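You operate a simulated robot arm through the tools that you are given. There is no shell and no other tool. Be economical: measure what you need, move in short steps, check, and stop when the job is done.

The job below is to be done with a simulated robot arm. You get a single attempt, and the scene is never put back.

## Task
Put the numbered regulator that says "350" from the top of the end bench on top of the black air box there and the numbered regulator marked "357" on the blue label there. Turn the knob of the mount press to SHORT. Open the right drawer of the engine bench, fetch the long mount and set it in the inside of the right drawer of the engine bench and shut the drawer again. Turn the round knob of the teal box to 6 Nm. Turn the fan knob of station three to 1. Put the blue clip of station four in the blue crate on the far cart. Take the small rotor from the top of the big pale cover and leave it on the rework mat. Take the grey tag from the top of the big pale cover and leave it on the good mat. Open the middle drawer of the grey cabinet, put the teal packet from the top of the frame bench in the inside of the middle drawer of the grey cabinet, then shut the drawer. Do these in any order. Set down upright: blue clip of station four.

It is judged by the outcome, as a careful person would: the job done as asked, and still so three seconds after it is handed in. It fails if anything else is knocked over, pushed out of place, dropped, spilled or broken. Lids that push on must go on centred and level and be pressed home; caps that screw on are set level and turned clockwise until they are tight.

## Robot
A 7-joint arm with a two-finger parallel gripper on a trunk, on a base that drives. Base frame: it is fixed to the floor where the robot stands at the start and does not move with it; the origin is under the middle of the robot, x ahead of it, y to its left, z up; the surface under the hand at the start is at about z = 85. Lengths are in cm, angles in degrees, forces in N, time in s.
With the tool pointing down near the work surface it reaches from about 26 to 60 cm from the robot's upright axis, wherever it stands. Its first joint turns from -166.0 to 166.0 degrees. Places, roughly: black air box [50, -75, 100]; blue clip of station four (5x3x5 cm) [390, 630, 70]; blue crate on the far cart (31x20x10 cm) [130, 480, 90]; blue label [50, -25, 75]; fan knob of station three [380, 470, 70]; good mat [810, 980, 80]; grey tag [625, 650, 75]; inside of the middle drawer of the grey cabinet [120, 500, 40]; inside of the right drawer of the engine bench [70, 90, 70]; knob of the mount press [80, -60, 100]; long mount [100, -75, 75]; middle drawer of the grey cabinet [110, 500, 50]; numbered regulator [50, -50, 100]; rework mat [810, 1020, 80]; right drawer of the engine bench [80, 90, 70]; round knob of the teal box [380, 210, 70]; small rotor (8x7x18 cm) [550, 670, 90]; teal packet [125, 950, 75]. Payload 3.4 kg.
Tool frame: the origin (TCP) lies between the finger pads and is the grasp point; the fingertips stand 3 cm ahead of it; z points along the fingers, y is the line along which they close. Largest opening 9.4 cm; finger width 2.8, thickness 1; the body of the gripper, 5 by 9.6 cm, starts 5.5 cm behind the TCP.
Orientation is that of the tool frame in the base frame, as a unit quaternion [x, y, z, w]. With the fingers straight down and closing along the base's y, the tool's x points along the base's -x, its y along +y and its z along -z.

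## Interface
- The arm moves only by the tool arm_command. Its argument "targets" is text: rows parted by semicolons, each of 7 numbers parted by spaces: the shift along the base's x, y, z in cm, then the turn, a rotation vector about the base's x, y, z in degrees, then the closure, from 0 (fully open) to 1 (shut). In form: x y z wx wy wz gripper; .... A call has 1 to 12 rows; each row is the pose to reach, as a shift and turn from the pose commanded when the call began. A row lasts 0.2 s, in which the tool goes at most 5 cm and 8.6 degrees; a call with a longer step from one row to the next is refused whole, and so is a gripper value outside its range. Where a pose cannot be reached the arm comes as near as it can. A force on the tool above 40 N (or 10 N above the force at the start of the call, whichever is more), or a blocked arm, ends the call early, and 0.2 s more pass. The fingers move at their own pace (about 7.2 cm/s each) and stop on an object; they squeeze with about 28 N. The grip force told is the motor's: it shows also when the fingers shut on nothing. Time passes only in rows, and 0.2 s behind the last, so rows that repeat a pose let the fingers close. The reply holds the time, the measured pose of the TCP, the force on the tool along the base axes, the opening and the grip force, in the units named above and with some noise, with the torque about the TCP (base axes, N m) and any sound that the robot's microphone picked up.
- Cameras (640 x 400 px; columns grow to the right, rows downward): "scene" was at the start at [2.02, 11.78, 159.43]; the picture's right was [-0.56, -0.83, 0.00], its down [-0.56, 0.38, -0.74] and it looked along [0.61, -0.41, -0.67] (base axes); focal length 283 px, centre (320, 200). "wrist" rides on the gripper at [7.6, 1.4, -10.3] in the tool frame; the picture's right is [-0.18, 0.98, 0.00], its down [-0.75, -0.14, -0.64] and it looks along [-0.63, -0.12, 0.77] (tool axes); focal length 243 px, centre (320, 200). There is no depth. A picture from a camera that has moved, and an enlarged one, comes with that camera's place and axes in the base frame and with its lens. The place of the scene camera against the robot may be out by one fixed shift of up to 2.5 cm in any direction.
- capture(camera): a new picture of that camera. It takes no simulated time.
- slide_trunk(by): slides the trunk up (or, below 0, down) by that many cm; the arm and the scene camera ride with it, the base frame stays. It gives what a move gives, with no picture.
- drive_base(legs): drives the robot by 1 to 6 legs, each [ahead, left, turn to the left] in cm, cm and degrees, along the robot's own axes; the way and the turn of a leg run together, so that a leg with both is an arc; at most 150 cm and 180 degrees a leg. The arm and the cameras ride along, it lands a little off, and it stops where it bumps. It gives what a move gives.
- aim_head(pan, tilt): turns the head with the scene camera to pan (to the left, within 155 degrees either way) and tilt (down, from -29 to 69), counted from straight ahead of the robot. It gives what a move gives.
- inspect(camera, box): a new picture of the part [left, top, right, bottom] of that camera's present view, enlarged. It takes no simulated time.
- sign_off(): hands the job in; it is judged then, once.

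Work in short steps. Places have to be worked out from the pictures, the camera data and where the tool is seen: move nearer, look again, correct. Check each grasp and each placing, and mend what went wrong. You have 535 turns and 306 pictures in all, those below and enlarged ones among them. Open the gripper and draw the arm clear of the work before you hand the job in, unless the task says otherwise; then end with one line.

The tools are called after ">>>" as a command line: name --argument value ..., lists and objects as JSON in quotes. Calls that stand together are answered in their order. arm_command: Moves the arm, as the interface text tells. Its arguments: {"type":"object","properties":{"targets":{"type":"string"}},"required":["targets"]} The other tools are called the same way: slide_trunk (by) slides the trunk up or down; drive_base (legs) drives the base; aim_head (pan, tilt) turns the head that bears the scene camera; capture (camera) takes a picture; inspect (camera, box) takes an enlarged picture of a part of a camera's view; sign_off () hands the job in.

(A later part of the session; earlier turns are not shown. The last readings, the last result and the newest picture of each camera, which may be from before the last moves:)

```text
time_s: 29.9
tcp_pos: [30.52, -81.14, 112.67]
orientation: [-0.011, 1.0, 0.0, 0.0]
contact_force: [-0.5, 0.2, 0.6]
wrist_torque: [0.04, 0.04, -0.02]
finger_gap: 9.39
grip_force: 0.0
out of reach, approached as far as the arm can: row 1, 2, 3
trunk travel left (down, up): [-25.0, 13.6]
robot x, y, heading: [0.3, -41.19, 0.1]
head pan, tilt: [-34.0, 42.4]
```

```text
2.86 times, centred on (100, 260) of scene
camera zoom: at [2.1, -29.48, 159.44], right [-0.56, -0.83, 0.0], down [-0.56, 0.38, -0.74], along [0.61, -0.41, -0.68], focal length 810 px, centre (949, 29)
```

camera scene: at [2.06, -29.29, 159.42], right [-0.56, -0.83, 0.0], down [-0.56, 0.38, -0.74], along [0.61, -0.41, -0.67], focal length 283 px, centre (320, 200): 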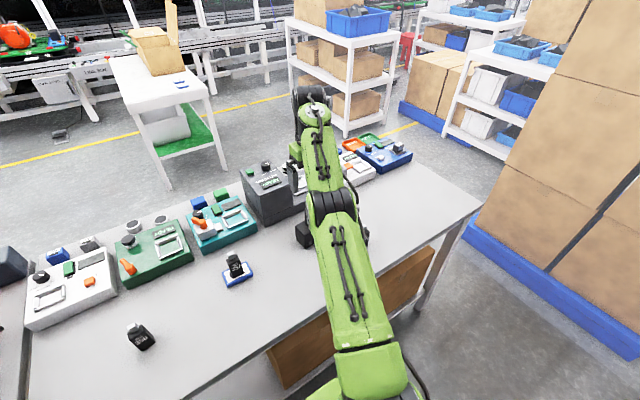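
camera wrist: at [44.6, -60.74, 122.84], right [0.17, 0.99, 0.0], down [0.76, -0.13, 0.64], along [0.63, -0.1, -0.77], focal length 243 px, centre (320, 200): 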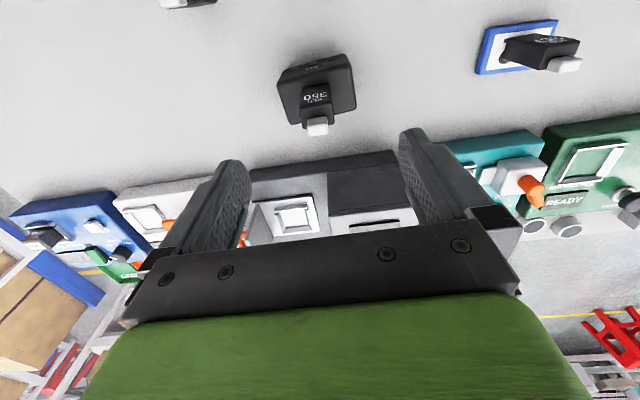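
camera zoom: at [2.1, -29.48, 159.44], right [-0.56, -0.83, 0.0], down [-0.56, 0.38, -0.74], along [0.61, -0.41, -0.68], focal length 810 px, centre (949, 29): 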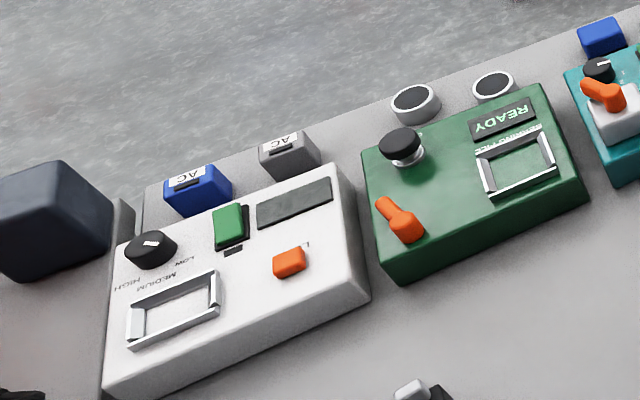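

I zoom on each machine's lettering.

>>> inspect --camera "scene" --box '[235, 155, 325, 215]'

>>> inspect --camera "scene" --box '[305, 130, 415, 200]'

>>> inspect --camera "scene" --box '[180, 185, 270, 255]'

```text
6.67 times, centred on (280, 185) of scene
camera zoom: at [2.1, -29.48, 159.44], right [-0.56, -0.83, 0.0], down [-0.56, 0.38, -0.74], along [0.61, -0.41, -0.68], focal length 1889 px, centre (587, 300)
```

zoom: 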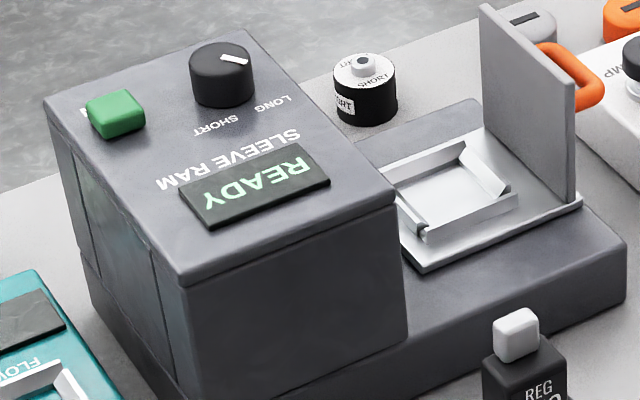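

```text
5.71 times, centred on (360, 165) of scene
camera zoom: at [2.1, -29.48, 159.44], right [-0.56, -0.83, 0.0], down [-0.56, 0.38, -0.74], along [0.61, -0.41, -0.68], focal length 1619 px, centre (91, 400)
```

zoom: 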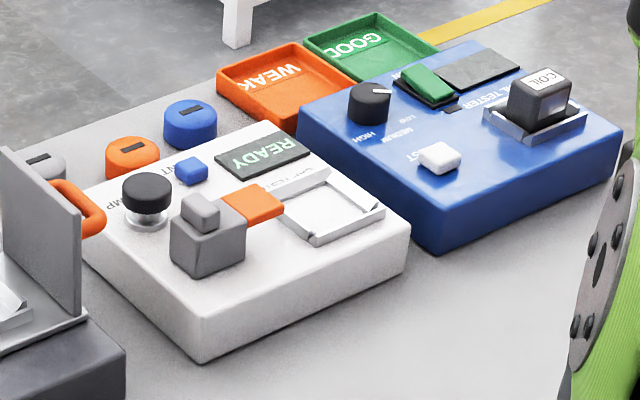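

```text
5.71 times, centred on (225, 220) of scene
camera zoom: at [2.1, -29.48, 159.44], right [-0.56, -0.83, 0.0], down [-0.56, 0.38, -0.74], along [0.61, -0.41, -0.68], focal length 1619 px, centre (863, 86)
```

zoom: 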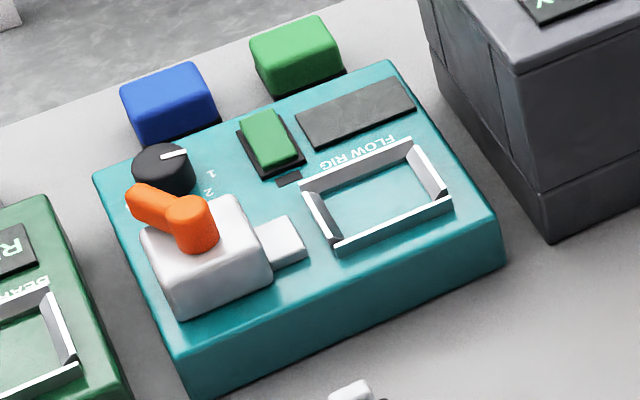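

The grey "SLEEVE RAM" has LONG/SHORT; the cylinder near [92,-72] is on its far side. I look around to plan a path to the far side of the bench.

>>> aim_head --pan -85 --tilt 25

>>> capture --camera "scene"

>>> aim_head --pan 20 --tilt 20

>>> capture --camera "scene"

>>> aim_head --pan 90 --tilt 20

>>> capture --camera "scene"

>>> aim_head --pan -30 --tilt 15

>>> capture --camera "scene"

```text
time_s: 31.1
tcp_pos: [30.47, -81.01, 112.71]
orientation: [-0.01, 1.0, 0.0, 0.0]
contact_force: [-0.4, 0.0, -1.5]
wrist_torque: [0.0, 0.01, -0.03]
finger_gap: 9.39
grip_force: 0.0
trunk travel left (down, up): [-25.0, 13.6]
robot x, y, heading: [0.01, -40.82, 0.3]
head pan, tilt: [-85.0, 25.0]
```

```text
262 pictures are left
camera scene: at [-4.05, -33.84, 162.12], right [-1.0, -0.09, 0.0], down [-0.04, 0.42, -0.91], along [0.08, -0.9, -0.42], focal length 283 px, centre (320, 200)
```

scene: 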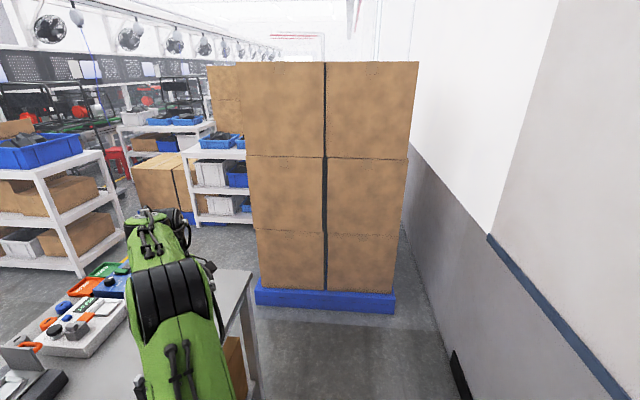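

```text
time_s: 33.0
tcp_pos: [30.42, -81.07, 112.77]
orientation: [-0.01, 1.0, 0.001, -0.001]
contact_force: [-0.7, 0.8, -0.7]
wrist_torque: [0.0, -0.01, 0.05]
finger_gap: 9.4
grip_force: 0.2
trunk travel left (down, up): [-25.0, 13.6]
robot x, y, heading: [-0.05, -40.93, 0.3]
head pan, tilt: [20.0, 20.0]
```

```text
261 pictures are left
camera scene: at [3.87, -21.47, 162.93], right [0.34, -0.94, 0.0], down [-0.32, -0.12, -0.94], along [0.88, 0.32, -0.34], focal length 283 px, centre (320, 200)
```

scene: 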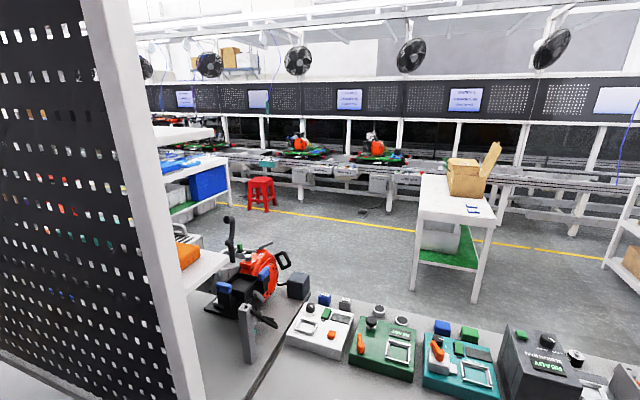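

```text
time_s: 34.4
tcp_pos: [30.41, -81.16, 112.69]
orientation: [-0.01, 1.0, 0.001, 0.0]
contact_force: [1.3, -0.4, -0.5]
wrist_torque: [-0.04, 0.03, 0.0]
finger_gap: 9.4
grip_force: 0.0
trunk travel left (down, up): [-25.0, 13.6]
robot x, y, heading: [-0.01, -41.11, 0.1]
head pan, tilt: [90.0, 20.0]
```

```text
260 pictures are left
camera scene: at [-4.88, -15.35, 162.93], right [1.0, 0.0, 0.0], down [0.0, -0.34, -0.94], along [0.0, 0.94, -0.34], focal length 283 px, centre (320, 200)
```

scene: 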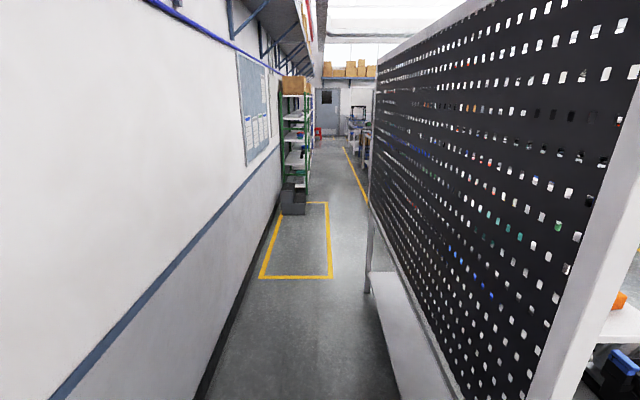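

```text
time_s: 36.4
tcp_pos: [30.2, -81.06, 112.75]
orientation: [-0.009, 1.0, 0.0, 0.0]
contact_force: [0.6, 0.1, 0.2]
wrist_torque: [0.0, 0.0, 0.02]
finger_gap: 9.39
grip_force: 0.0
trunk travel left (down, up): [-25.0, 13.6]
robot x, y, heading: [0.13, -41.06, 0.1]
head pan, tilt: [-30.0, 15.0]
```

```text
259 pictures are left
camera scene: at [3.22, -29.32, 163.74], right [-0.5, -0.87, 0.0], down [-0.22, 0.13, -0.97], along [0.84, -0.48, -0.26], focal length 283 px, centre (320, 200)
```

scene: 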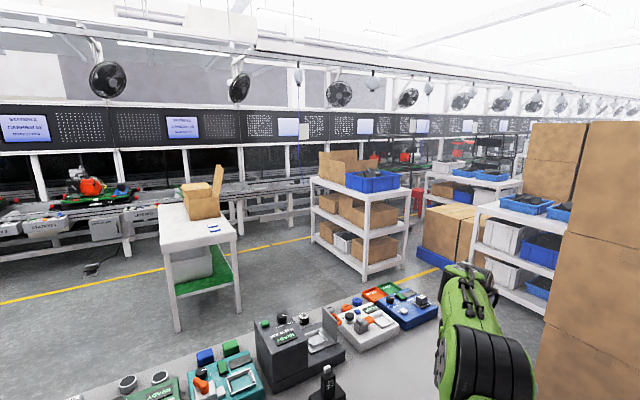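

Bench spans x 32–97, right end y≈-125; pallet begins y≈-191, so there's a ~65 cm gap to the far side. I tuck the arm in front and look down to gauge the base's size.

>>> arm_command --targets "0 4.5 2 0 0 0 0; 0 9 4 0 0 0 0; 0 13.5 6 0 0 0 0; 0 18 8 0 0 0 0; 0 22.5 10 0 0 0 0; 0 27 12 0 0 0 0; 0 31.5 14 0 0 0 0; 0 36 16 0 0 0 0; 0 40 16 0 0 0 0"

>>> aim_head --pan -90 --tilt 69

>>> capture --camera "scene"

```text
time_s: 38.4
tcp_pos: [30.45, -41.1, 128.57]
orientation: [-0.009, 1.0, 0.0, 0.0]
contact_force: [0.9, 0.4, -0.5]
wrist_torque: [0.01, 0.05, 0.01]
finger_gap: 9.42
grip_force: 0.1
trunk travel left (down, up): [-25.0, 13.6]
robot x, y, heading: [0.2, -40.96, 0.2]
head pan, tilt: [-30.0, 15.0]
```

```text
time_s: 39.7
tcp_pos: [30.62, -41.22, 128.52]
orientation: [-0.009, 1.0, 0.0, 0.0]
contact_force: [-0.4, 0.2, 0.1]
wrist_torque: [0.0, 0.0, 0.01]
finger_gap: 9.41
grip_force: 0.1
trunk travel left (down, up): [-25.0, 13.6]
robot x, y, heading: [-0.39, -40.88, 0.2]
head pan, tilt: [-90.0, 68.8]
```

```text
258 pictures are left
camera scene: at [-4.87, -30.24, 156.18], right [-1.0, 0.0, 0.0], down [0.0, 0.93, -0.36], along [0.0, -0.36, -0.93], focal length 283 px, centre (320, 200)
```

scene: 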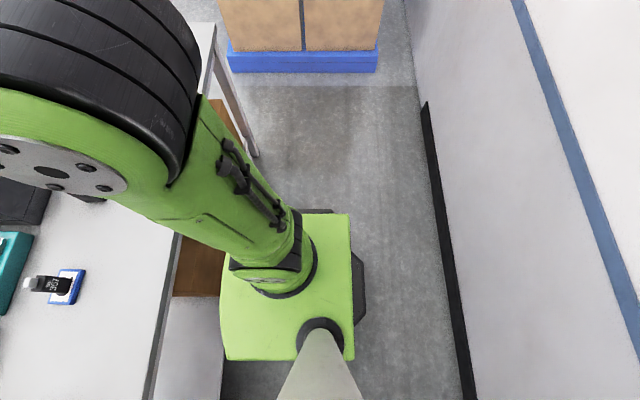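

The base is about 52 cm wide; gap is 65. Drive right to the gap's middle (y≈-157), check, then go ahead.

>>> drive_base --legs '[[-3, -60, 0], [0, -56.5, 0]]'

>>> aim_head --pan -30 --tilt 66

>>> capture --camera "scene"

>>> aim_head --pan 50 --tilt 66

>>> capture --camera "scene"

```text
time_s: 46.0
tcp_pos: [27.38, -159.61, 128.5]
orientation: [-0.011, 1.0, -0.001, 0.0]
contact_force: [0.1, 0.1, -0.3]
wrist_torque: [-0.05, -0.01, -0.01]
finger_gap: 9.39
grip_force: 0.0
trunk travel left (down, up): [-25.0, 13.6]
robot x, y, heading: [-2.95, -159.25, 0.1]
head pan, tilt: [-90.0, 68.8]
```

```text
time_s: 47.3
tcp_pos: [27.42, -159.55, 128.52]
orientation: [-0.01, 1.0, 0.001, 0.0]
contact_force: [0.0, -0.1, -0.1]
wrist_torque: [-0.03, 0.01, 0.03]
finger_gap: 9.36
grip_force: 0.1
trunk travel left (down, up): [-25.0, 13.6]
robot x, y, heading: [-3.01, -159.33, 0.2]
head pan, tilt: [-30.0, 66.0]
```

```text
257 pictures are left
camera scene: at [-2.92, -145.97, 156.45], right [-0.5, -0.87, 0.0], down [-0.79, 0.46, -0.41], along [0.35, -0.2, -0.91], focal length 283 px, centre (320, 200)
```

scene: 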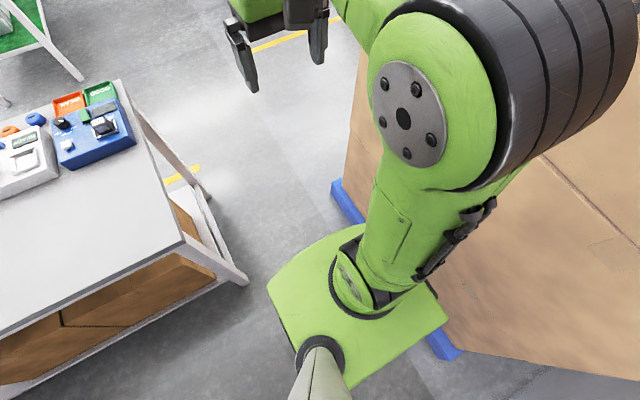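

```text
time_s: 48.8
tcp_pos: [27.3, -159.55, 128.48]
orientation: [-0.011, 1.0, 0.0, 0.0]
contact_force: [0.2, -0.2, 0.2]
wrist_torque: [0.02, 0.01, -0.01]
finger_gap: 9.41
grip_force: 0.1
trunk travel left (down, up): [-25.0, 13.6]
robot x, y, heading: [-3.1, -159.56, 0.4]
head pan, tilt: [50.0, 66.0]
```

```text
256 pictures are left
camera scene: at [-4.26, -138.45, 156.45], right [0.77, -0.64, 0.0], down [-0.59, -0.7, -0.41], along [0.26, 0.31, -0.91], focal length 283 px, centre (320, 200)
```

scene: 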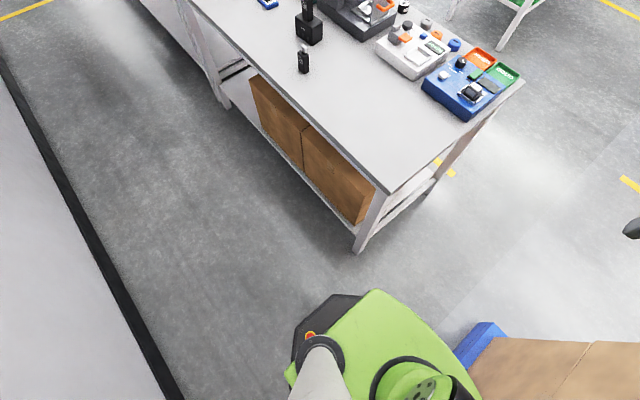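

Clearance looks fine (≈35 cm each side, base radius ≈26). Drive ahead through the gap.

>>> drive_base --legs '[[75, 1, 0], [75, 0, 0]]'

```text
time_s: 56.5
tcp_pos: [177.34, -160.81, 128.55]
orientation: [-0.002, 1.0, 0.001, 0.0]
contact_force: [-0.4, -0.1, -0.4]
wrist_torque: [-0.01, -0.02, 0.01]
finger_gap: 9.39
grip_force: 0.1
trunk travel left (down, up): [-25.0, 13.6]
robot x, y, heading: [146.59, -160.39, -0.7]
head pan, tilt: [50.0, 66.0]
```

Through. Turn around to face the bench and slide behind the press.

>>> drive_base --legs '[[0, 0, 180], [0, -92, 0]]'

>>> aim_head --pan -10 --tilt 40

>>> capture --camera "scene"

>>> capture --camera "wrist"

```text
time_s: 68.7
tcp_pos: [114.83, -68.7, 128.53]
orientation: [1.0, 0.017, -0.001, 0.0]
contact_force: [-0.4, 0.3, -0.2]
wrist_torque: [-0.02, -0.01, 0.01]
finger_gap: 9.39
grip_force: 0.2
trunk travel left (down, up): [-25.0, 13.6]
robot x, y, heading: [145.62, -67.97, -179.2]
head pan, tilt: [50.0, 66.0]
```

```text
time_s: 70.0
tcp_pos: [114.84, -68.75, 128.52]
orientation: [1.0, 0.018, 0.0, 0.0]
contact_force: [0.7, -0.9, -0.3]
wrist_torque: [0.0, 0.04, 0.02]
finger_gap: 9.39
grip_force: 0.1
trunk travel left (down, up): [-25.0, 13.6]
robot x, y, heading: [145.28, -68.9, -179.0]
head pan, tilt: [-10.0, 40.0]
```

```text
255 pictures are left
camera scene: at [144.32, -80.95, 159.78], right [0.16, 0.99, 0.0], down [0.64, -0.1, -0.77], along [-0.76, 0.12, -0.64], focal length 283 px, centre (320, 200)
```

scene: 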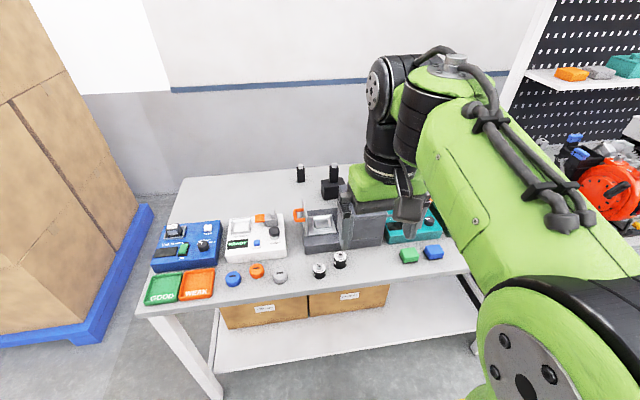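

```text
254 pictures are left
camera wrist: at [122.49, -69.81, 138.85], right [-0.15, -0.99, 0.0], down [-0.76, 0.11, 0.64], along [-0.63, 0.1, -0.77], focal length 243 px, centre (320, 200)
```

wrist: 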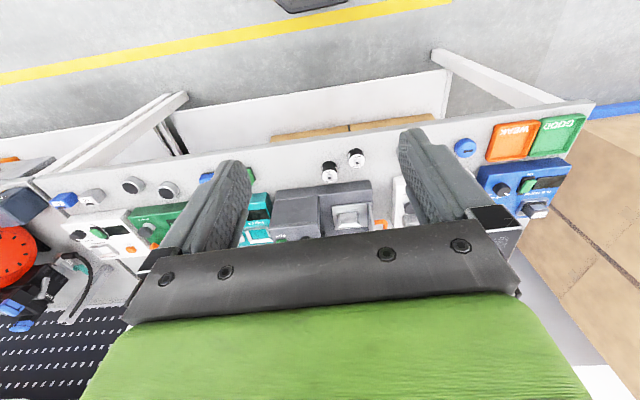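

Two cylinders stand behind the press; zoom in.

>>> inspect --camera "scene" --box '[260, 180, 400, 290]'

>>> inspect --camera "wrist" --box '[240, 140, 400, 240]'

```text
3.64 times, centred on (330, 235) of scene
camera zoom: at [144.32, -80.95, 159.78], right [0.16, 0.99, 0.0], down [0.64, -0.1, -0.77], along [-0.76, 0.12, -0.64], focal length 1030 px, centre (284, 73)
```

zoom: 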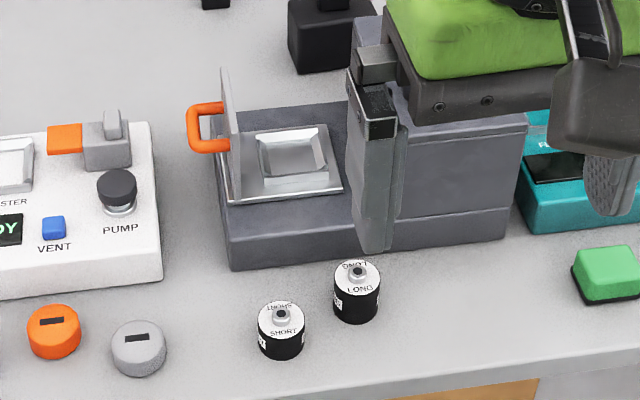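

```text
4.00 times, centred on (320, 190) of wrist
camera zoom: at [122.49, -69.81, 138.85], right [-0.15, -0.99, 0.0], down [-0.76, 0.11, 0.64], along [-0.63, 0.1, -0.77], focal length 970 px, centre (320, 240)
```

zoom: 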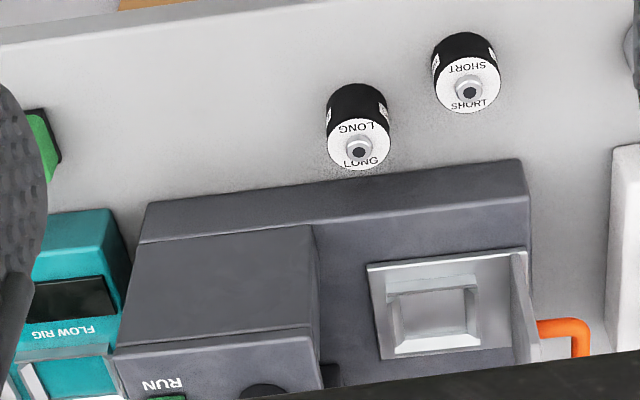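

The LONG mount is the left-hand (+y) one at ≈[90,-66.7]; the press knob ≈[80,-59,100]. Drive 14 cm closer.

>>> drive_base --legs '[[14, 0, -1]]'

>>> capture --camera "wrist"

```text
time_s: 71.4
tcp_pos: [100.51, -68.37, 128.45]
orientation: [1.0, 0.008, 0.001, 0.0]
contact_force: [0.2, 0.1, -0.5]
wrist_torque: [0.01, -0.01, -0.01]
finger_gap: 9.4
grip_force: 0.0
trunk travel left (down, up): [-25.0, 13.6]
robot x, y, heading: [131.23, -68.34, 180.3]
head pan, tilt: [-10.0, 40.0]
```

```text
251 pictures are left
camera wrist: at [108.2, -69.52, 138.81], right [-0.17, -0.99, 0.0], down [-0.76, 0.13, 0.64], along [-0.63, 0.11, -0.77], focal length 243 px, centre (320, 200)
```

wrist: 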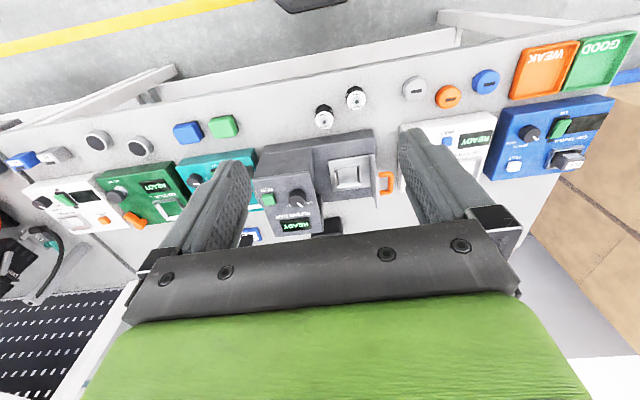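

>>> inspect --camera "wrist" --box '[240, 160, 360, 240]'

```text
5.00 times, centred on (300, 200) of wrist
camera zoom: at [108.2, -69.52, 138.81], right [-0.17, -0.99, 0.0], down [-0.76, 0.13, 0.64], along [-0.63, 0.11, -0.77], focal length 1213 px, centre (420, 200)
```

zoom: 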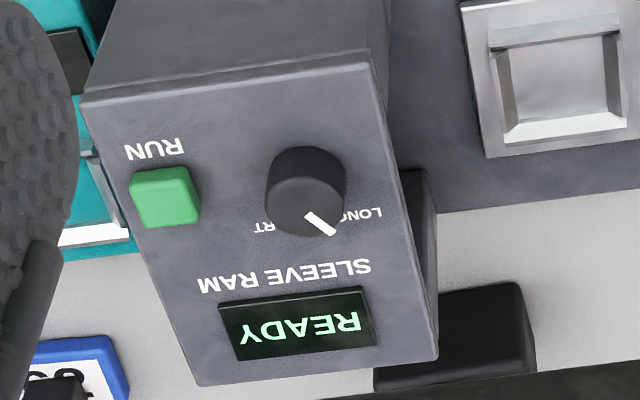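

The knob points at LONG (towards -x,-y); SHORT is 90° clockwise from above. Knob ≈[78,-59.5], radius 1.65. Move in closer over it.

>>> arm_command --targets "-3 1 -3 0 0 0 0; -6 2.5 -6 0 0 0 0; -9 4 -8.5 0 0 0 0; -12.5 5.5 -10.5 0 0 0 0.2; -16 7.5 -12.5 0 0 0 0.3; -20 8.8 -14 0 0 0 0.47; -22.4 8.8 -15.5 0 0 0 0.47; -22.4 8.8 -15.5 0 0 0 0.47"

>>> capture --camera "wrist"

```text
time_s: 73.2
tcp_pos: [78.61, -59.59, 112.83]
orientation: [1.0, 0.008, 0.0, 0.0]
contact_force: [1.0, -0.5, 0.1]
wrist_torque: [0.0, 0.01, 0.01]
finger_gap: 4.97
grip_force: 0.1
trunk travel left (down, up): [-25.0, 13.6]
robot x, y, heading: [130.91, -68.43, 180.0]
head pan, tilt: [-10.0, 40.0]
```

```text
249 pictures are left
camera wrist: at [86.13, -60.74, 123.25], right [-0.17, -0.99, 0.0], down [-0.76, 0.13, 0.64], along [-0.63, 0.11, -0.77], focal length 243 px, centre (320, 200)
```

wrist: 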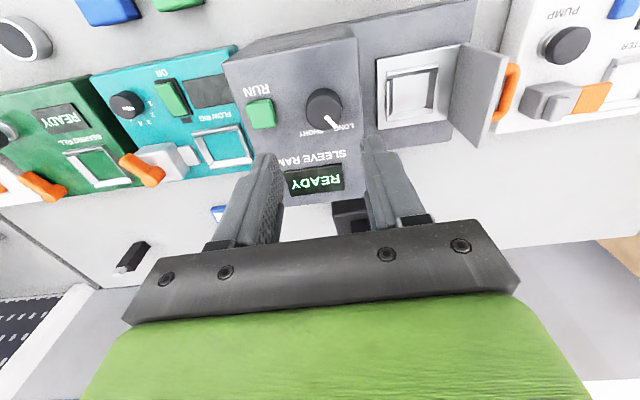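

>>> inspect --camera "wrist" --box '[240, 60, 400, 160]'

```text
4.00 times, centred on (320, 110) of wrist
camera zoom: at [86.13, -60.74, 123.25], right [-0.17, -0.99, 0.0], down [-0.76, 0.13, 0.64], along [-0.63, 0.11, -0.77], focal length 970 px, centre (320, 560)
```

zoom: 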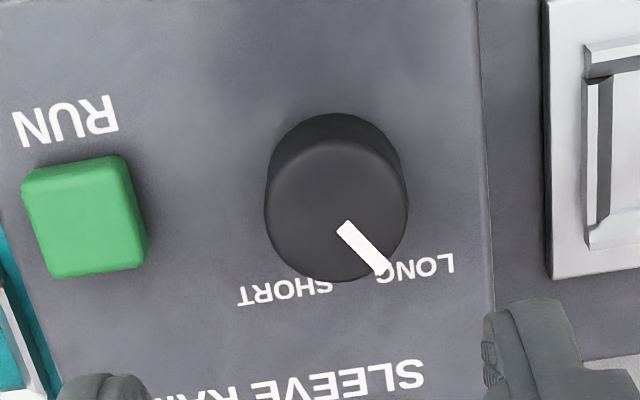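

Knob centre ≈[78.1,-59.65], top 101.3. Pointer sits ≈29° right of -x, SHORT mirrors it on the left, so about -58°. Lower around the knob and look.

>>> arm_command --targets "-0.4 0 -4.5 0 0 0 0.47; -0.4 0 -8 0 0 0 0.47; -0.4 0 -9.6 0 0 0 0.47; -0.4 0 -9.6 0 0 0 0.47"

>>> capture --camera "wrist"

```text
time_s: 74.2
tcp_pos: [78.04, -59.71, 103.39]
orientation: [1.0, 0.009, 0.0, 0.001]
contact_force: [-0.4, 0.0, 0.0]
wrist_torque: [0.01, -0.01, 0.01]
finger_gap: 4.98
grip_force: 0.1
trunk travel left (down, up): [-25.0, 13.6]
robot x, y, heading: [131.56, -68.61, 179.9]
head pan, tilt: [-10.0, 40.0]
```

```text
247 pictures are left
camera wrist: at [85.64, -60.71, 113.71], right [-0.17, -0.99, 0.0], down [-0.76, 0.13, 0.64], along [-0.63, 0.11, -0.77], focal length 243 px, centre (320, 200)
```

wrist: 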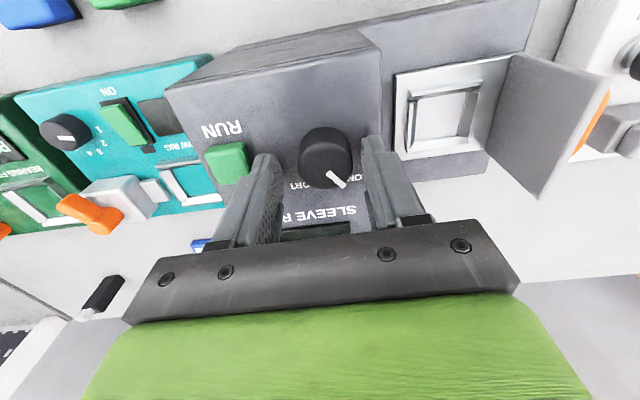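

Aligned. Lower slightly and close on the knob.

>>> arm_command --targets "-0.2 0 -0.3 0 0 0 0.47; -0.2 0 -0.3 0 0 0 0.7; -0.2 0 -0.3 0 0 0 1; -0.2 0 -0.3 0 0 0 1; -0.2 0 -0.3 0 0 0 1"

```text
time_s: 75.4
tcp_pos: [77.78, -59.93, 103.05]
orientation: [1.0, 0.01, 0.0, 0.0]
contact_force: [0.2, -15.3, -1.2]
wrist_torque: [-0.7, 0.18, -0.1]
finger_gap: 3.11
grip_force: 45.3
trunk travel left (down, up): [-25.0, 13.6]
robot x, y, heading: [131.1, -68.43, 180.0]
head pan, tilt: [-10.0, 40.0]
```

Gripping the knob (gap 3.1), some side force; I shift by -0.25 in y and turn -57°.

>>> arm_command --targets "0 -0.25 0 0 0 0 1; 0 -0.25 0 0 0 -8 1; 0 -0.25 0 0 0 -16 1; 0 -0.25 0 0 0 -24 1; 0 -0.25 0 0 0 -32 1; 0 -0.25 0 0 0 -40 1; 0 -0.25 0 0 0 -48 1; 0 -0.25 0 0 0 -56 1; 0 -0.25 0 0 0 -58 1"

>>> capture --camera "wrist"

```text
time_s: 77.4
tcp_pos: [78.11, -59.4, 103.11]
orientation: [0.877, -0.48, 0.002, 0.0]
contact_force: [22.6, 13.1, -18.5]
wrist_torque: [0.67, -0.64, 0.11]
finger_gap: 3.14
grip_force: 45.1
trunk travel left (down, up): [-25.0, 13.6]
robot x, y, heading: [131.44, -68.63, 180.2]
head pan, tilt: [-10.0, 40.0]
```

```text
246 pictures are left
camera wrist: at [80.84, -66.48, 113.44], right [-0.93, -0.37, 0.0], down [-0.29, 0.71, 0.64], along [-0.24, 0.59, -0.77], focal length 243 px, centre (320, 200)
```

wrist: 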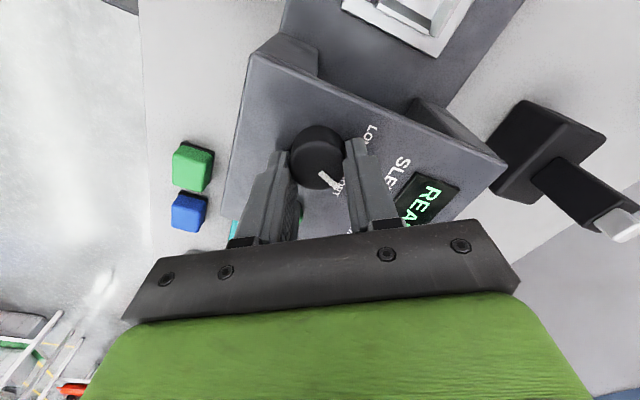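

It turned with the hand. Open partly and rise to read it.

>>> arm_command --targets "0 0 0 0 0 0 0.6; 0 0 0 0 0 0 0.45; 0 0 0 0 0 0 0.45; 0 0 3 0 0 0 0.45; 0 0 7 0 0 0 0.45; 0 0 10 0 0 0 0.45"

>>> inspect --camera "wrist" --box '[240, 60, 400, 160]'

```text
time_s: 78.8
tcp_pos: [77.92, -59.81, 113.24]
orientation: [0.879, -0.478, 0.0, 0.0]
contact_force: [0.5, -0.6, -0.7]
wrist_torque: [0.01, 0.01, 0.0]
finger_gap: 5.15
grip_force: 0.1
trunk travel left (down, up): [-25.0, 13.6]
robot x, y, heading: [131.23, -68.49, 179.8]
head pan, tilt: [-10.0, 40.0]
```

```text
4.00 times, centred on (320, 110) of wrist
camera zoom: at [80.7, -66.9, 123.55], right [-0.92, -0.38, 0.0], down [-0.29, 0.71, 0.64], along [-0.24, 0.59, -0.77], focal length 970 px, centre (320, 560)
```

zoom: 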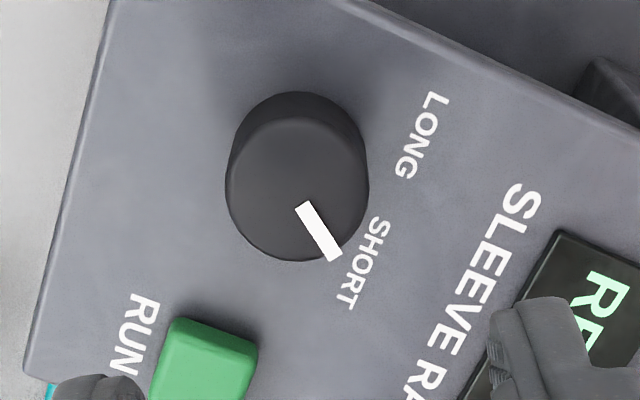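

Pointer now at SHORT. Return the wrist to square and move over the LONG mount.

>>> arm_command --targets "0 0 1 0 0 8 0.45; 1 -1 2 0 0 16 0.3; 3 -2 2 0 0 24 0; 5 -3 2 0 0 32 0; 7 -4.5 2 0 0 40 0; 9 -5.5 2 0 0 48 0; 11 -6.5 2 0 0 56 0; 12 -7 2 0 0 58 0; 12 -7 2 0 0 58 0"

>>> capture --camera "wrist"

>>> inspect --camera "wrist" --box '[240, 20, 400, 120]'

```text
time_s: 80.8
tcp_pos: [89.66, -66.86, 115.2]
orientation: [1.0, 0.009, 0.0, -0.001]
contact_force: [1.1, 0.7, 0.0]
wrist_torque: [0.0, 0.01, 0.01]
finger_gap: 9.4
grip_force: 0.2
trunk travel left (down, up): [-25.0, 13.6]
robot x, y, heading: [130.95, -68.65, 180.0]
head pan, tilt: [-10.0, 40.0]
```

```text
244 pictures are left
camera wrist: at [97.27, -67.95, 125.5], right [-0.17, -0.99, 0.0], down [-0.76, 0.13, 0.64], along [-0.63, 0.11, -0.77], focal length 243 px, centre (320, 200)
```

wrist: 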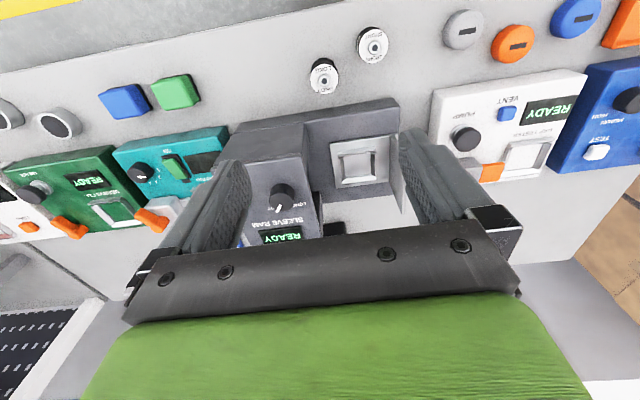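

```text
4.00 times, centred on (320, 70) of wrist
camera zoom: at [97.27, -67.95, 125.5], right [-0.17, -0.99, 0.0], down [-0.76, 0.13, 0.64], along [-0.63, 0.11, -0.77], focal length 970 px, centre (320, 720)
```

zoom: 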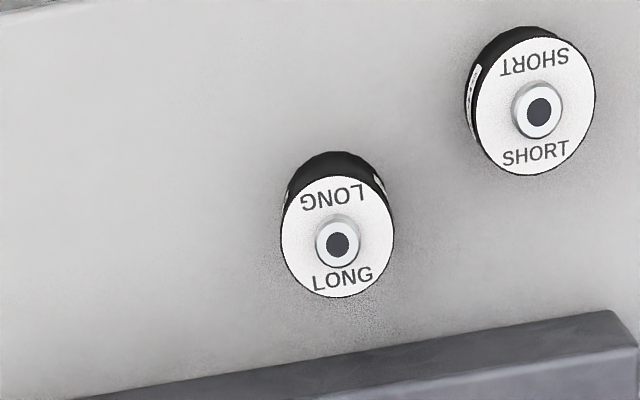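

LONG mount: top ≈89.2, centre [88.8,-67.0], dia 3.85; SHORT is 7.5 cm away, so I descend with narrowed fingers.

>>> arm_command --targets "-0.8 -0.1 -4.5 0 0 0 0.35; -0.8 -0.1 -9 0 0 0 0.35; -0.8 -0.1 -13.5 0 0 0 0.35; -0.8 -0.1 -18 0 0 0 0.35; -0.8 -0.1 -20 0 0 0 0.35; -0.8 -0.1 -20 0 0 0 0.35"

>>> capture --camera "wrist"

```text
time_s: 82.2
tcp_pos: [88.91, -66.78, 95.03]
orientation: [1.0, 0.008, 0.0, 0.0]
contact_force: [0.1, -0.2, 0.5]
wrist_torque: [0.01, 0.01, 0.01]
finger_gap: 6.12
grip_force: 0.0
trunk travel left (down, up): [-25.0, 13.6]
robot x, y, heading: [131.18, -68.32, 179.9]
head pan, tilt: [-10.0, 40.0]
```

```text
242 pictures are left
camera wrist: at [96.49, -67.91, 105.31], right [-0.17, -0.99, 0.0], down [-0.76, 0.13, 0.64], along [-0.63, 0.11, -0.77], focal length 243 px, centre (320, 200)
```

wrist: 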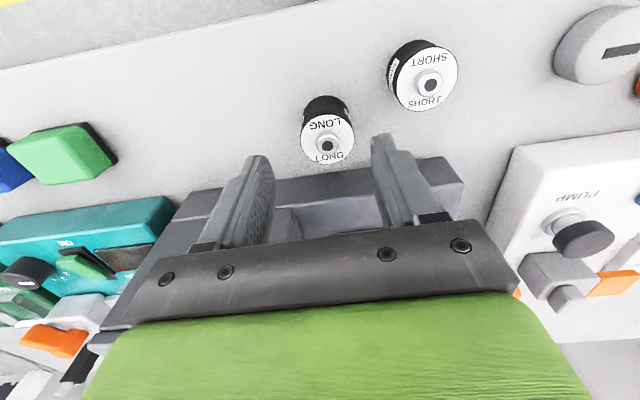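

On target; go down, close and lift.

>>> arm_command --targets "0 -0.25 -4 0 0 0 0.35; 0 -0.25 -6.3 0 0 0 0.35; 0 -0.25 -6.3 0 0 0 0.6; 0 -0.25 -6.3 0 0 0 1; 0 -0.25 -6.3 0 0 0 1; 0 -0.25 -6.3 0 0 0 1; 0 -0.25 -4 0 0 0 1; 0 -0.25 0 0 0 0 1; 0 -0.25 4 0 0 0 1"

>>> capture --camera "wrist"

```text
time_s: 84.2
tcp_pos: [89.04, -67.49, 99.23]
orientation: [1.0, 0.009, 0.0, 0.001]
contact_force: [1.1, 0.1, -0.6]
wrist_torque: [-0.02, 0.03, 0.01]
finger_gap: 3.95
grip_force: 27.6
trunk travel left (down, up): [-25.0, 13.6]
robot x, y, heading: [131.21, -68.65, 180.0]
head pan, tilt: [-10.0, 40.0]
```

```text
241 pictures are left
camera wrist: at [96.59, -68.5, 109.49], right [-0.17, -0.99, 0.0], down [-0.76, 0.13, 0.64], along [-0.63, 0.11, -0.77], focal length 243 px, centre (320, 200)
```

wrist: 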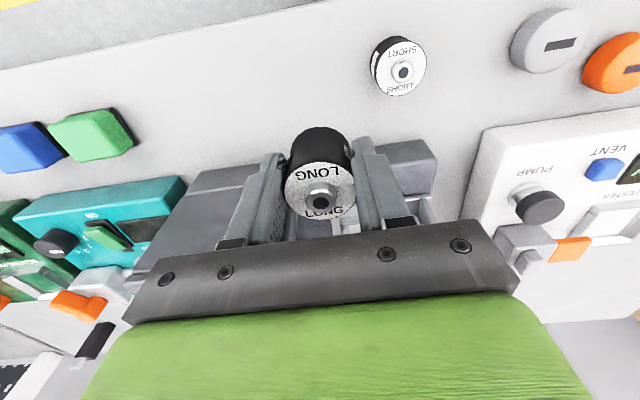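

Holding the long mount. Raise and tuck, back off, and head to the engine bench to see the drawer.

>>> arm_command --targets "0 0 4.5 0 0 0 1; 3 0 8 0 0 0 1; 6 0 12 0 0 0 1; 9 0 16 0 0 0 1; 12 0 20 0 0 0 1"

>>> drive_base --legs '[[-30, 0, 0], [0, -145, 0]]'

>>> aim_head --pan 0 --tilt 40

>>> capture --camera "scene"

```text
time_s: 85.4
tcp_pos: [101.46, -67.16, 119.15]
orientation: [1.0, 0.009, -0.001, 0.0]
contact_force: [-0.5, -0.1, -1.4]
wrist_torque: [0.0, 0.04, 0.01]
finger_gap: 3.98
grip_force: 28.1
trunk travel left (down, up): [-25.0, 13.6]
robot x, y, heading: [131.39, -68.47, 180.1]
head pan, tilt: [-10.0, 40.0]
```

```text
time_s: 94.1
tcp_pos: [129.15, 75.69, 119.13]
orientation: [1.0, 0.022, -0.001, 0.0]
contact_force: [-0.1, 0.9, -1.2]
wrist_torque: [0.01, 0.0, -0.01]
finger_gap: 3.91
grip_force: 28.0
trunk travel left (down, up): [-25.0, 13.6]
robot x, y, heading: [159.36, 75.1, -178.5]
head pan, tilt: [-10.0, 40.0]
```

```text
time_s: 94.9
tcp_pos: [129.15, 75.65, 119.18]
orientation: [1.0, 0.023, 0.0, 0.0]
contact_force: [0.8, 0.2, -1.6]
wrist_torque: [0.01, 0.02, -0.04]
finger_gap: 3.91
grip_force: 27.5
trunk travel left (down, up): [-25.0, 13.6]
robot x, y, heading: [158.94, 75.01, -178.6]
head pan, tilt: [0.0, 40.0]
```

```text
240 pictures are left
camera scene: at [158.25, 61.06, 159.79], right [-0.03, 1.0, 0.0], down [0.64, 0.02, -0.77], along [-0.77, -0.02, -0.64], focal length 283 px, centre (320, 200)
```

scene: 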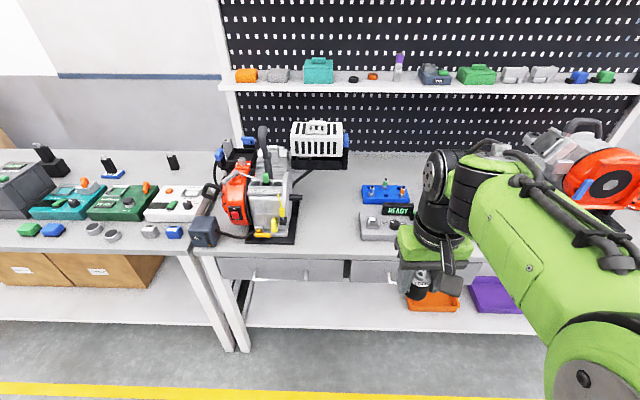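

>>> inspect --camera "scene" --box '[200, 160, 560, 340]'

>>> capture --camera "wrist"

```text
1.78 times, centred on (380, 250) of scene
camera zoom: at [158.25, 61.06, 159.79], right [-0.03, 1.0, 0.0], down [0.64, 0.02, -0.77], along [-0.77, -0.02, -0.64], focal length 504 px, centre (213, 111)
```

zoom: 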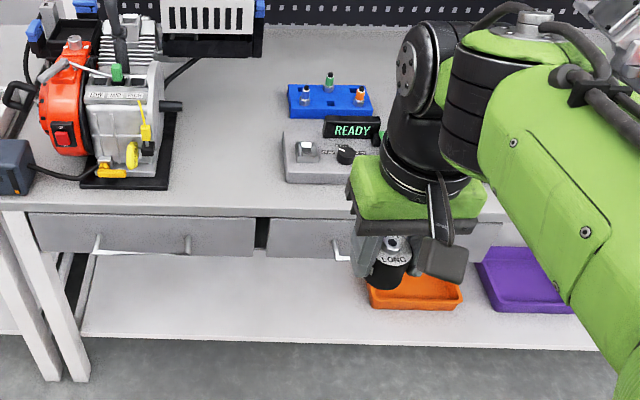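

```text
238 pictures are left
camera wrist: at [136.77, 74.59, 129.41], right [-0.14, -0.99, 0.0], down [-0.76, 0.11, 0.64], along [-0.64, 0.09, -0.77], focal length 243 px, centre (320, 200)
```

wrist: 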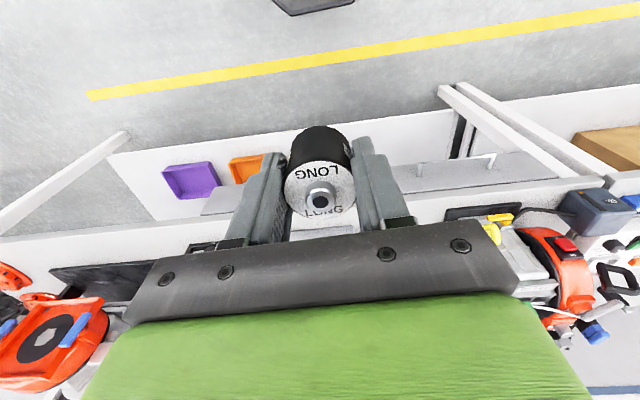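

Free bench space is at about [88,63] between engine and the grey box. I drive closer and set the mount down there while I open the drawer.

>>> drive_base --legs '[[23, 0, -1.4]]'

>>> capture --camera "wrist"

>>> capture --camera "scene"

```text
time_s: 96.6
tcp_pos: [106.0, 76.02, 119.05]
orientation: [1.0, 0.01, 0.001, 0.0]
contact_force: [-0.5, 0.4, -2.0]
wrist_torque: [-0.02, -0.01, 0.01]
finger_gap: 3.91
grip_force: 28.7
trunk travel left (down, up): [-25.0, 13.6]
robot x, y, heading: [136.01, 74.3, -180.1]
head pan, tilt: [0.0, 40.0]
```

```text
237 pictures are left
camera wrist: at [113.59, 74.84, 129.38], right [-0.17, -0.99, 0.0], down [-0.76, 0.13, 0.64], along [-0.63, 0.11, -0.77], focal length 243 px, centre (320, 200)
```

wrist: 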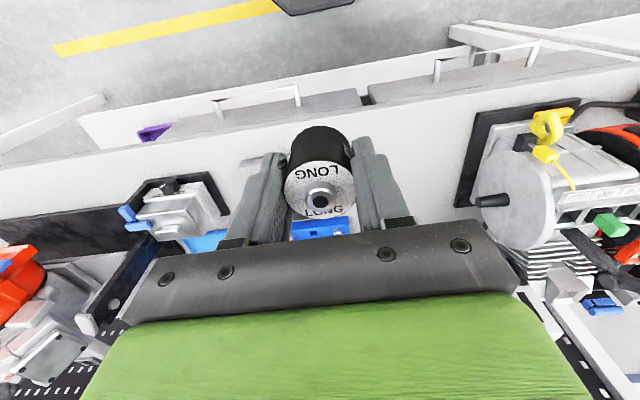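

```text
236 pictures are left
camera scene: at [134.66, 60.78, 159.78], right [0.0, 1.0, 0.0], down [0.64, 0.0, -0.77], along [-0.77, 0.0, -0.64], focal length 283 px, centre (320, 200)
```

scene: 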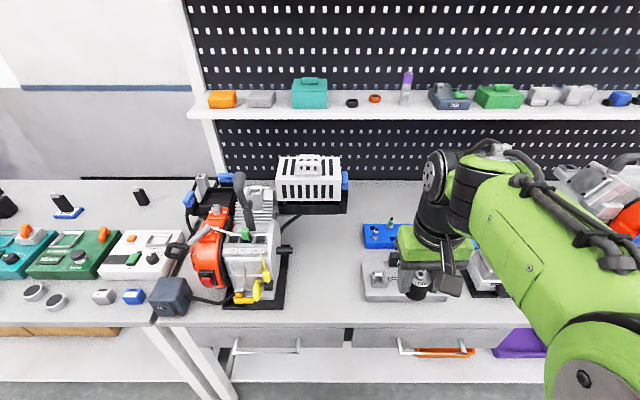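

Move over the free patch at [86,62].

>>> arm_command --targets "-4 -2.5 0 0 0 0 1; -8 -5 0 0 0 0 1; -12 -8 -2 0 0 0 1; -16 -11 -4 0 0 0 1; -20 -13.5 -6 0 0 0 1; -20 -13.5 -10 0 0 0 1; -20 -13.5 -14 0 0 0 1; -20 -13.5 -18 0 0 0 1"

>>> capture --camera "wrist"

>>> capture --camera "scene"

```text
refused: row 3 steps farther than a row can; nothing moved
```

```text
235 pictures are left
camera wrist: at [113.59, 74.84, 129.38], right [-0.17, -0.99, 0.0], down [-0.76, 0.13, 0.64], along [-0.63, 0.11, -0.77], focal length 243 px, centre (320, 200)
```

wrist: 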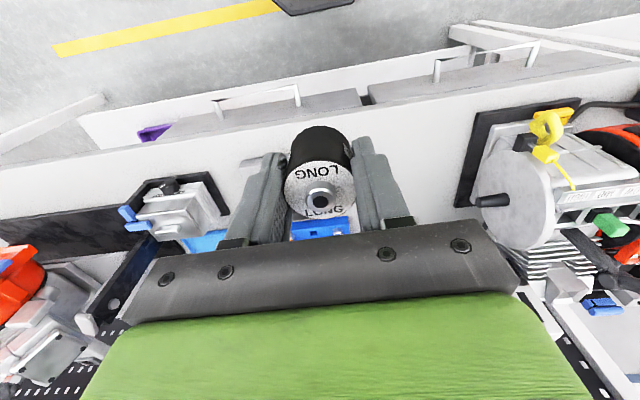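

```text
234 pictures are left
camera scene: at [134.66, 60.78, 159.78], right [0.0, 1.0, 0.0], down [0.64, 0.0, -0.77], along [-0.77, 0.0, -0.64], focal length 283 px, centre (320, 200)
```

scene: 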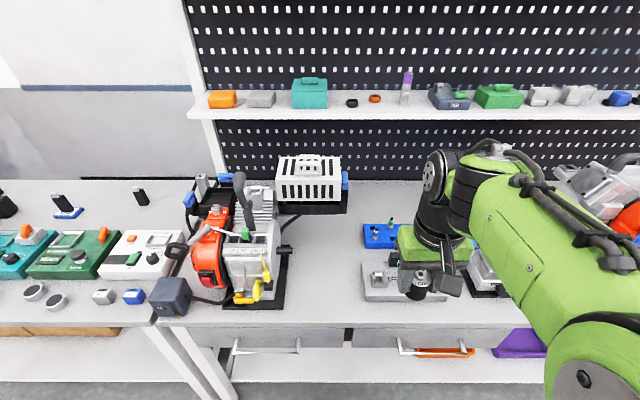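

>>> arm_command --targets "-3.5 -2.5 0 0 0 0 1; -7 -5 0 0 0 0 1; -10.5 -7.5 -1 0 0 0 1; -14 -10 -2 0 0 0 1; -17 -12 -4 0 0 0 1; -20 -13.5 -6 0 0 0 1; -20 -13.5 -10 0 0 0 1; -20 -13.5 -14 0 0 0 1; -20 -13.5 -18 0 0 0 1"

>>> capture --camera "wrist"

>>> capture --camera "scene"

```text
time_s: 98.6
tcp_pos: [85.99, 62.35, 100.88]
orientation: [1.0, 0.01, 0.0, 0.0]
contact_force: [0.9, -0.1, -0.9]
wrist_torque: [-0.05, 0.0, -0.01]
finger_gap: 3.93
grip_force: 28.0
trunk travel left (down, up): [-25.0, 13.6]
robot x, y, heading: [136.5, 74.85, -179.9]
head pan, tilt: [0.0, 40.0]
```

```text
233 pictures are left
camera wrist: at [93.51, 61.13, 111.31], right [-0.17, -0.99, 0.0], down [-0.76, 0.13, 0.64], along [-0.63, 0.11, -0.77], focal length 243 px, centre (320, 200)
```

wrist: 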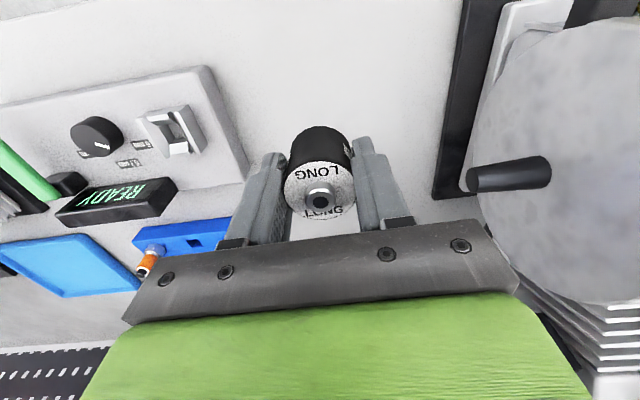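

```text
232 pictures are left
camera scene: at [134.75, 60.77, 159.78], right [0.0, 1.0, 0.0], down [0.64, 0.0, -0.77], along [-0.77, 0.0, -0.64], focal length 283 px, centre (320, 200)
```

scene: 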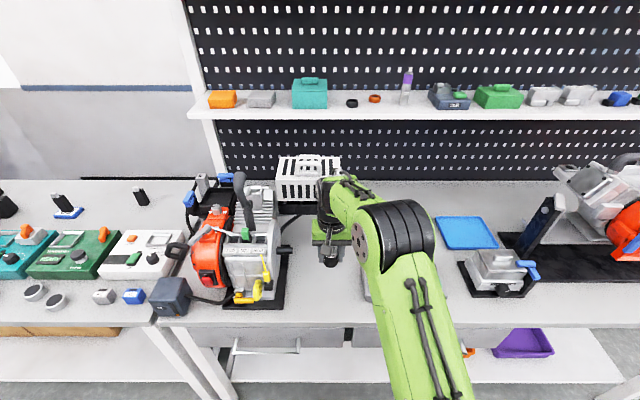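

>>> arm_command --targets "0 0 -4 0 0 0 1; 0 0 -8 0 0 0 1; 0 0 -11 0 0 0 1; 0 0 -11.8 0 0 0 1"

```text
time_s: 99.6
tcp_pos: [86.14, 62.41, 89.31]
orientation: [1.0, 0.01, -0.001, 0.0]
contact_force: [0.2, 0.2, -1.4]
wrist_torque: [-0.02, -0.01, 0.0]
finger_gap: 3.94
grip_force: 28.5
trunk travel left (down, up): [-25.0, 13.6]
robot x, y, heading: [136.17, 74.67, -179.7]
head pan, tilt: [0.0, 40.0]
```

>>> arm_command --targets "0 0 -0.3 0 0 0 1; 0 0 -0.6 0 0 0 1"

>>> capture --camera "wrist"

```text
time_s: 100.2
tcp_pos: [86.08, 62.34, 88.83]
orientation: [1.0, 0.009, -0.001, 0.001]
contact_force: [1.5, 0.0, 9.7]
wrist_torque: [-0.02, -0.22, -0.06]
finger_gap: 3.93
grip_force: 27.5
trunk travel left (down, up): [-25.0, 13.6]
robot x, y, heading: [135.91, 74.59, -180.1]
head pan, tilt: [0.0, 40.0]
```

```text
231 pictures are left
camera wrist: at [93.8, 61.27, 99.09], right [-0.17, -0.99, 0.0], down [-0.75, 0.13, 0.64], along [-0.64, 0.11, -0.77], focal length 243 px, centre (320, 200)
```

wrist: 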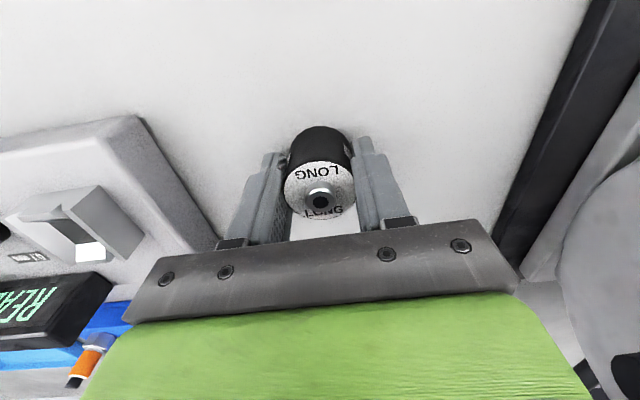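

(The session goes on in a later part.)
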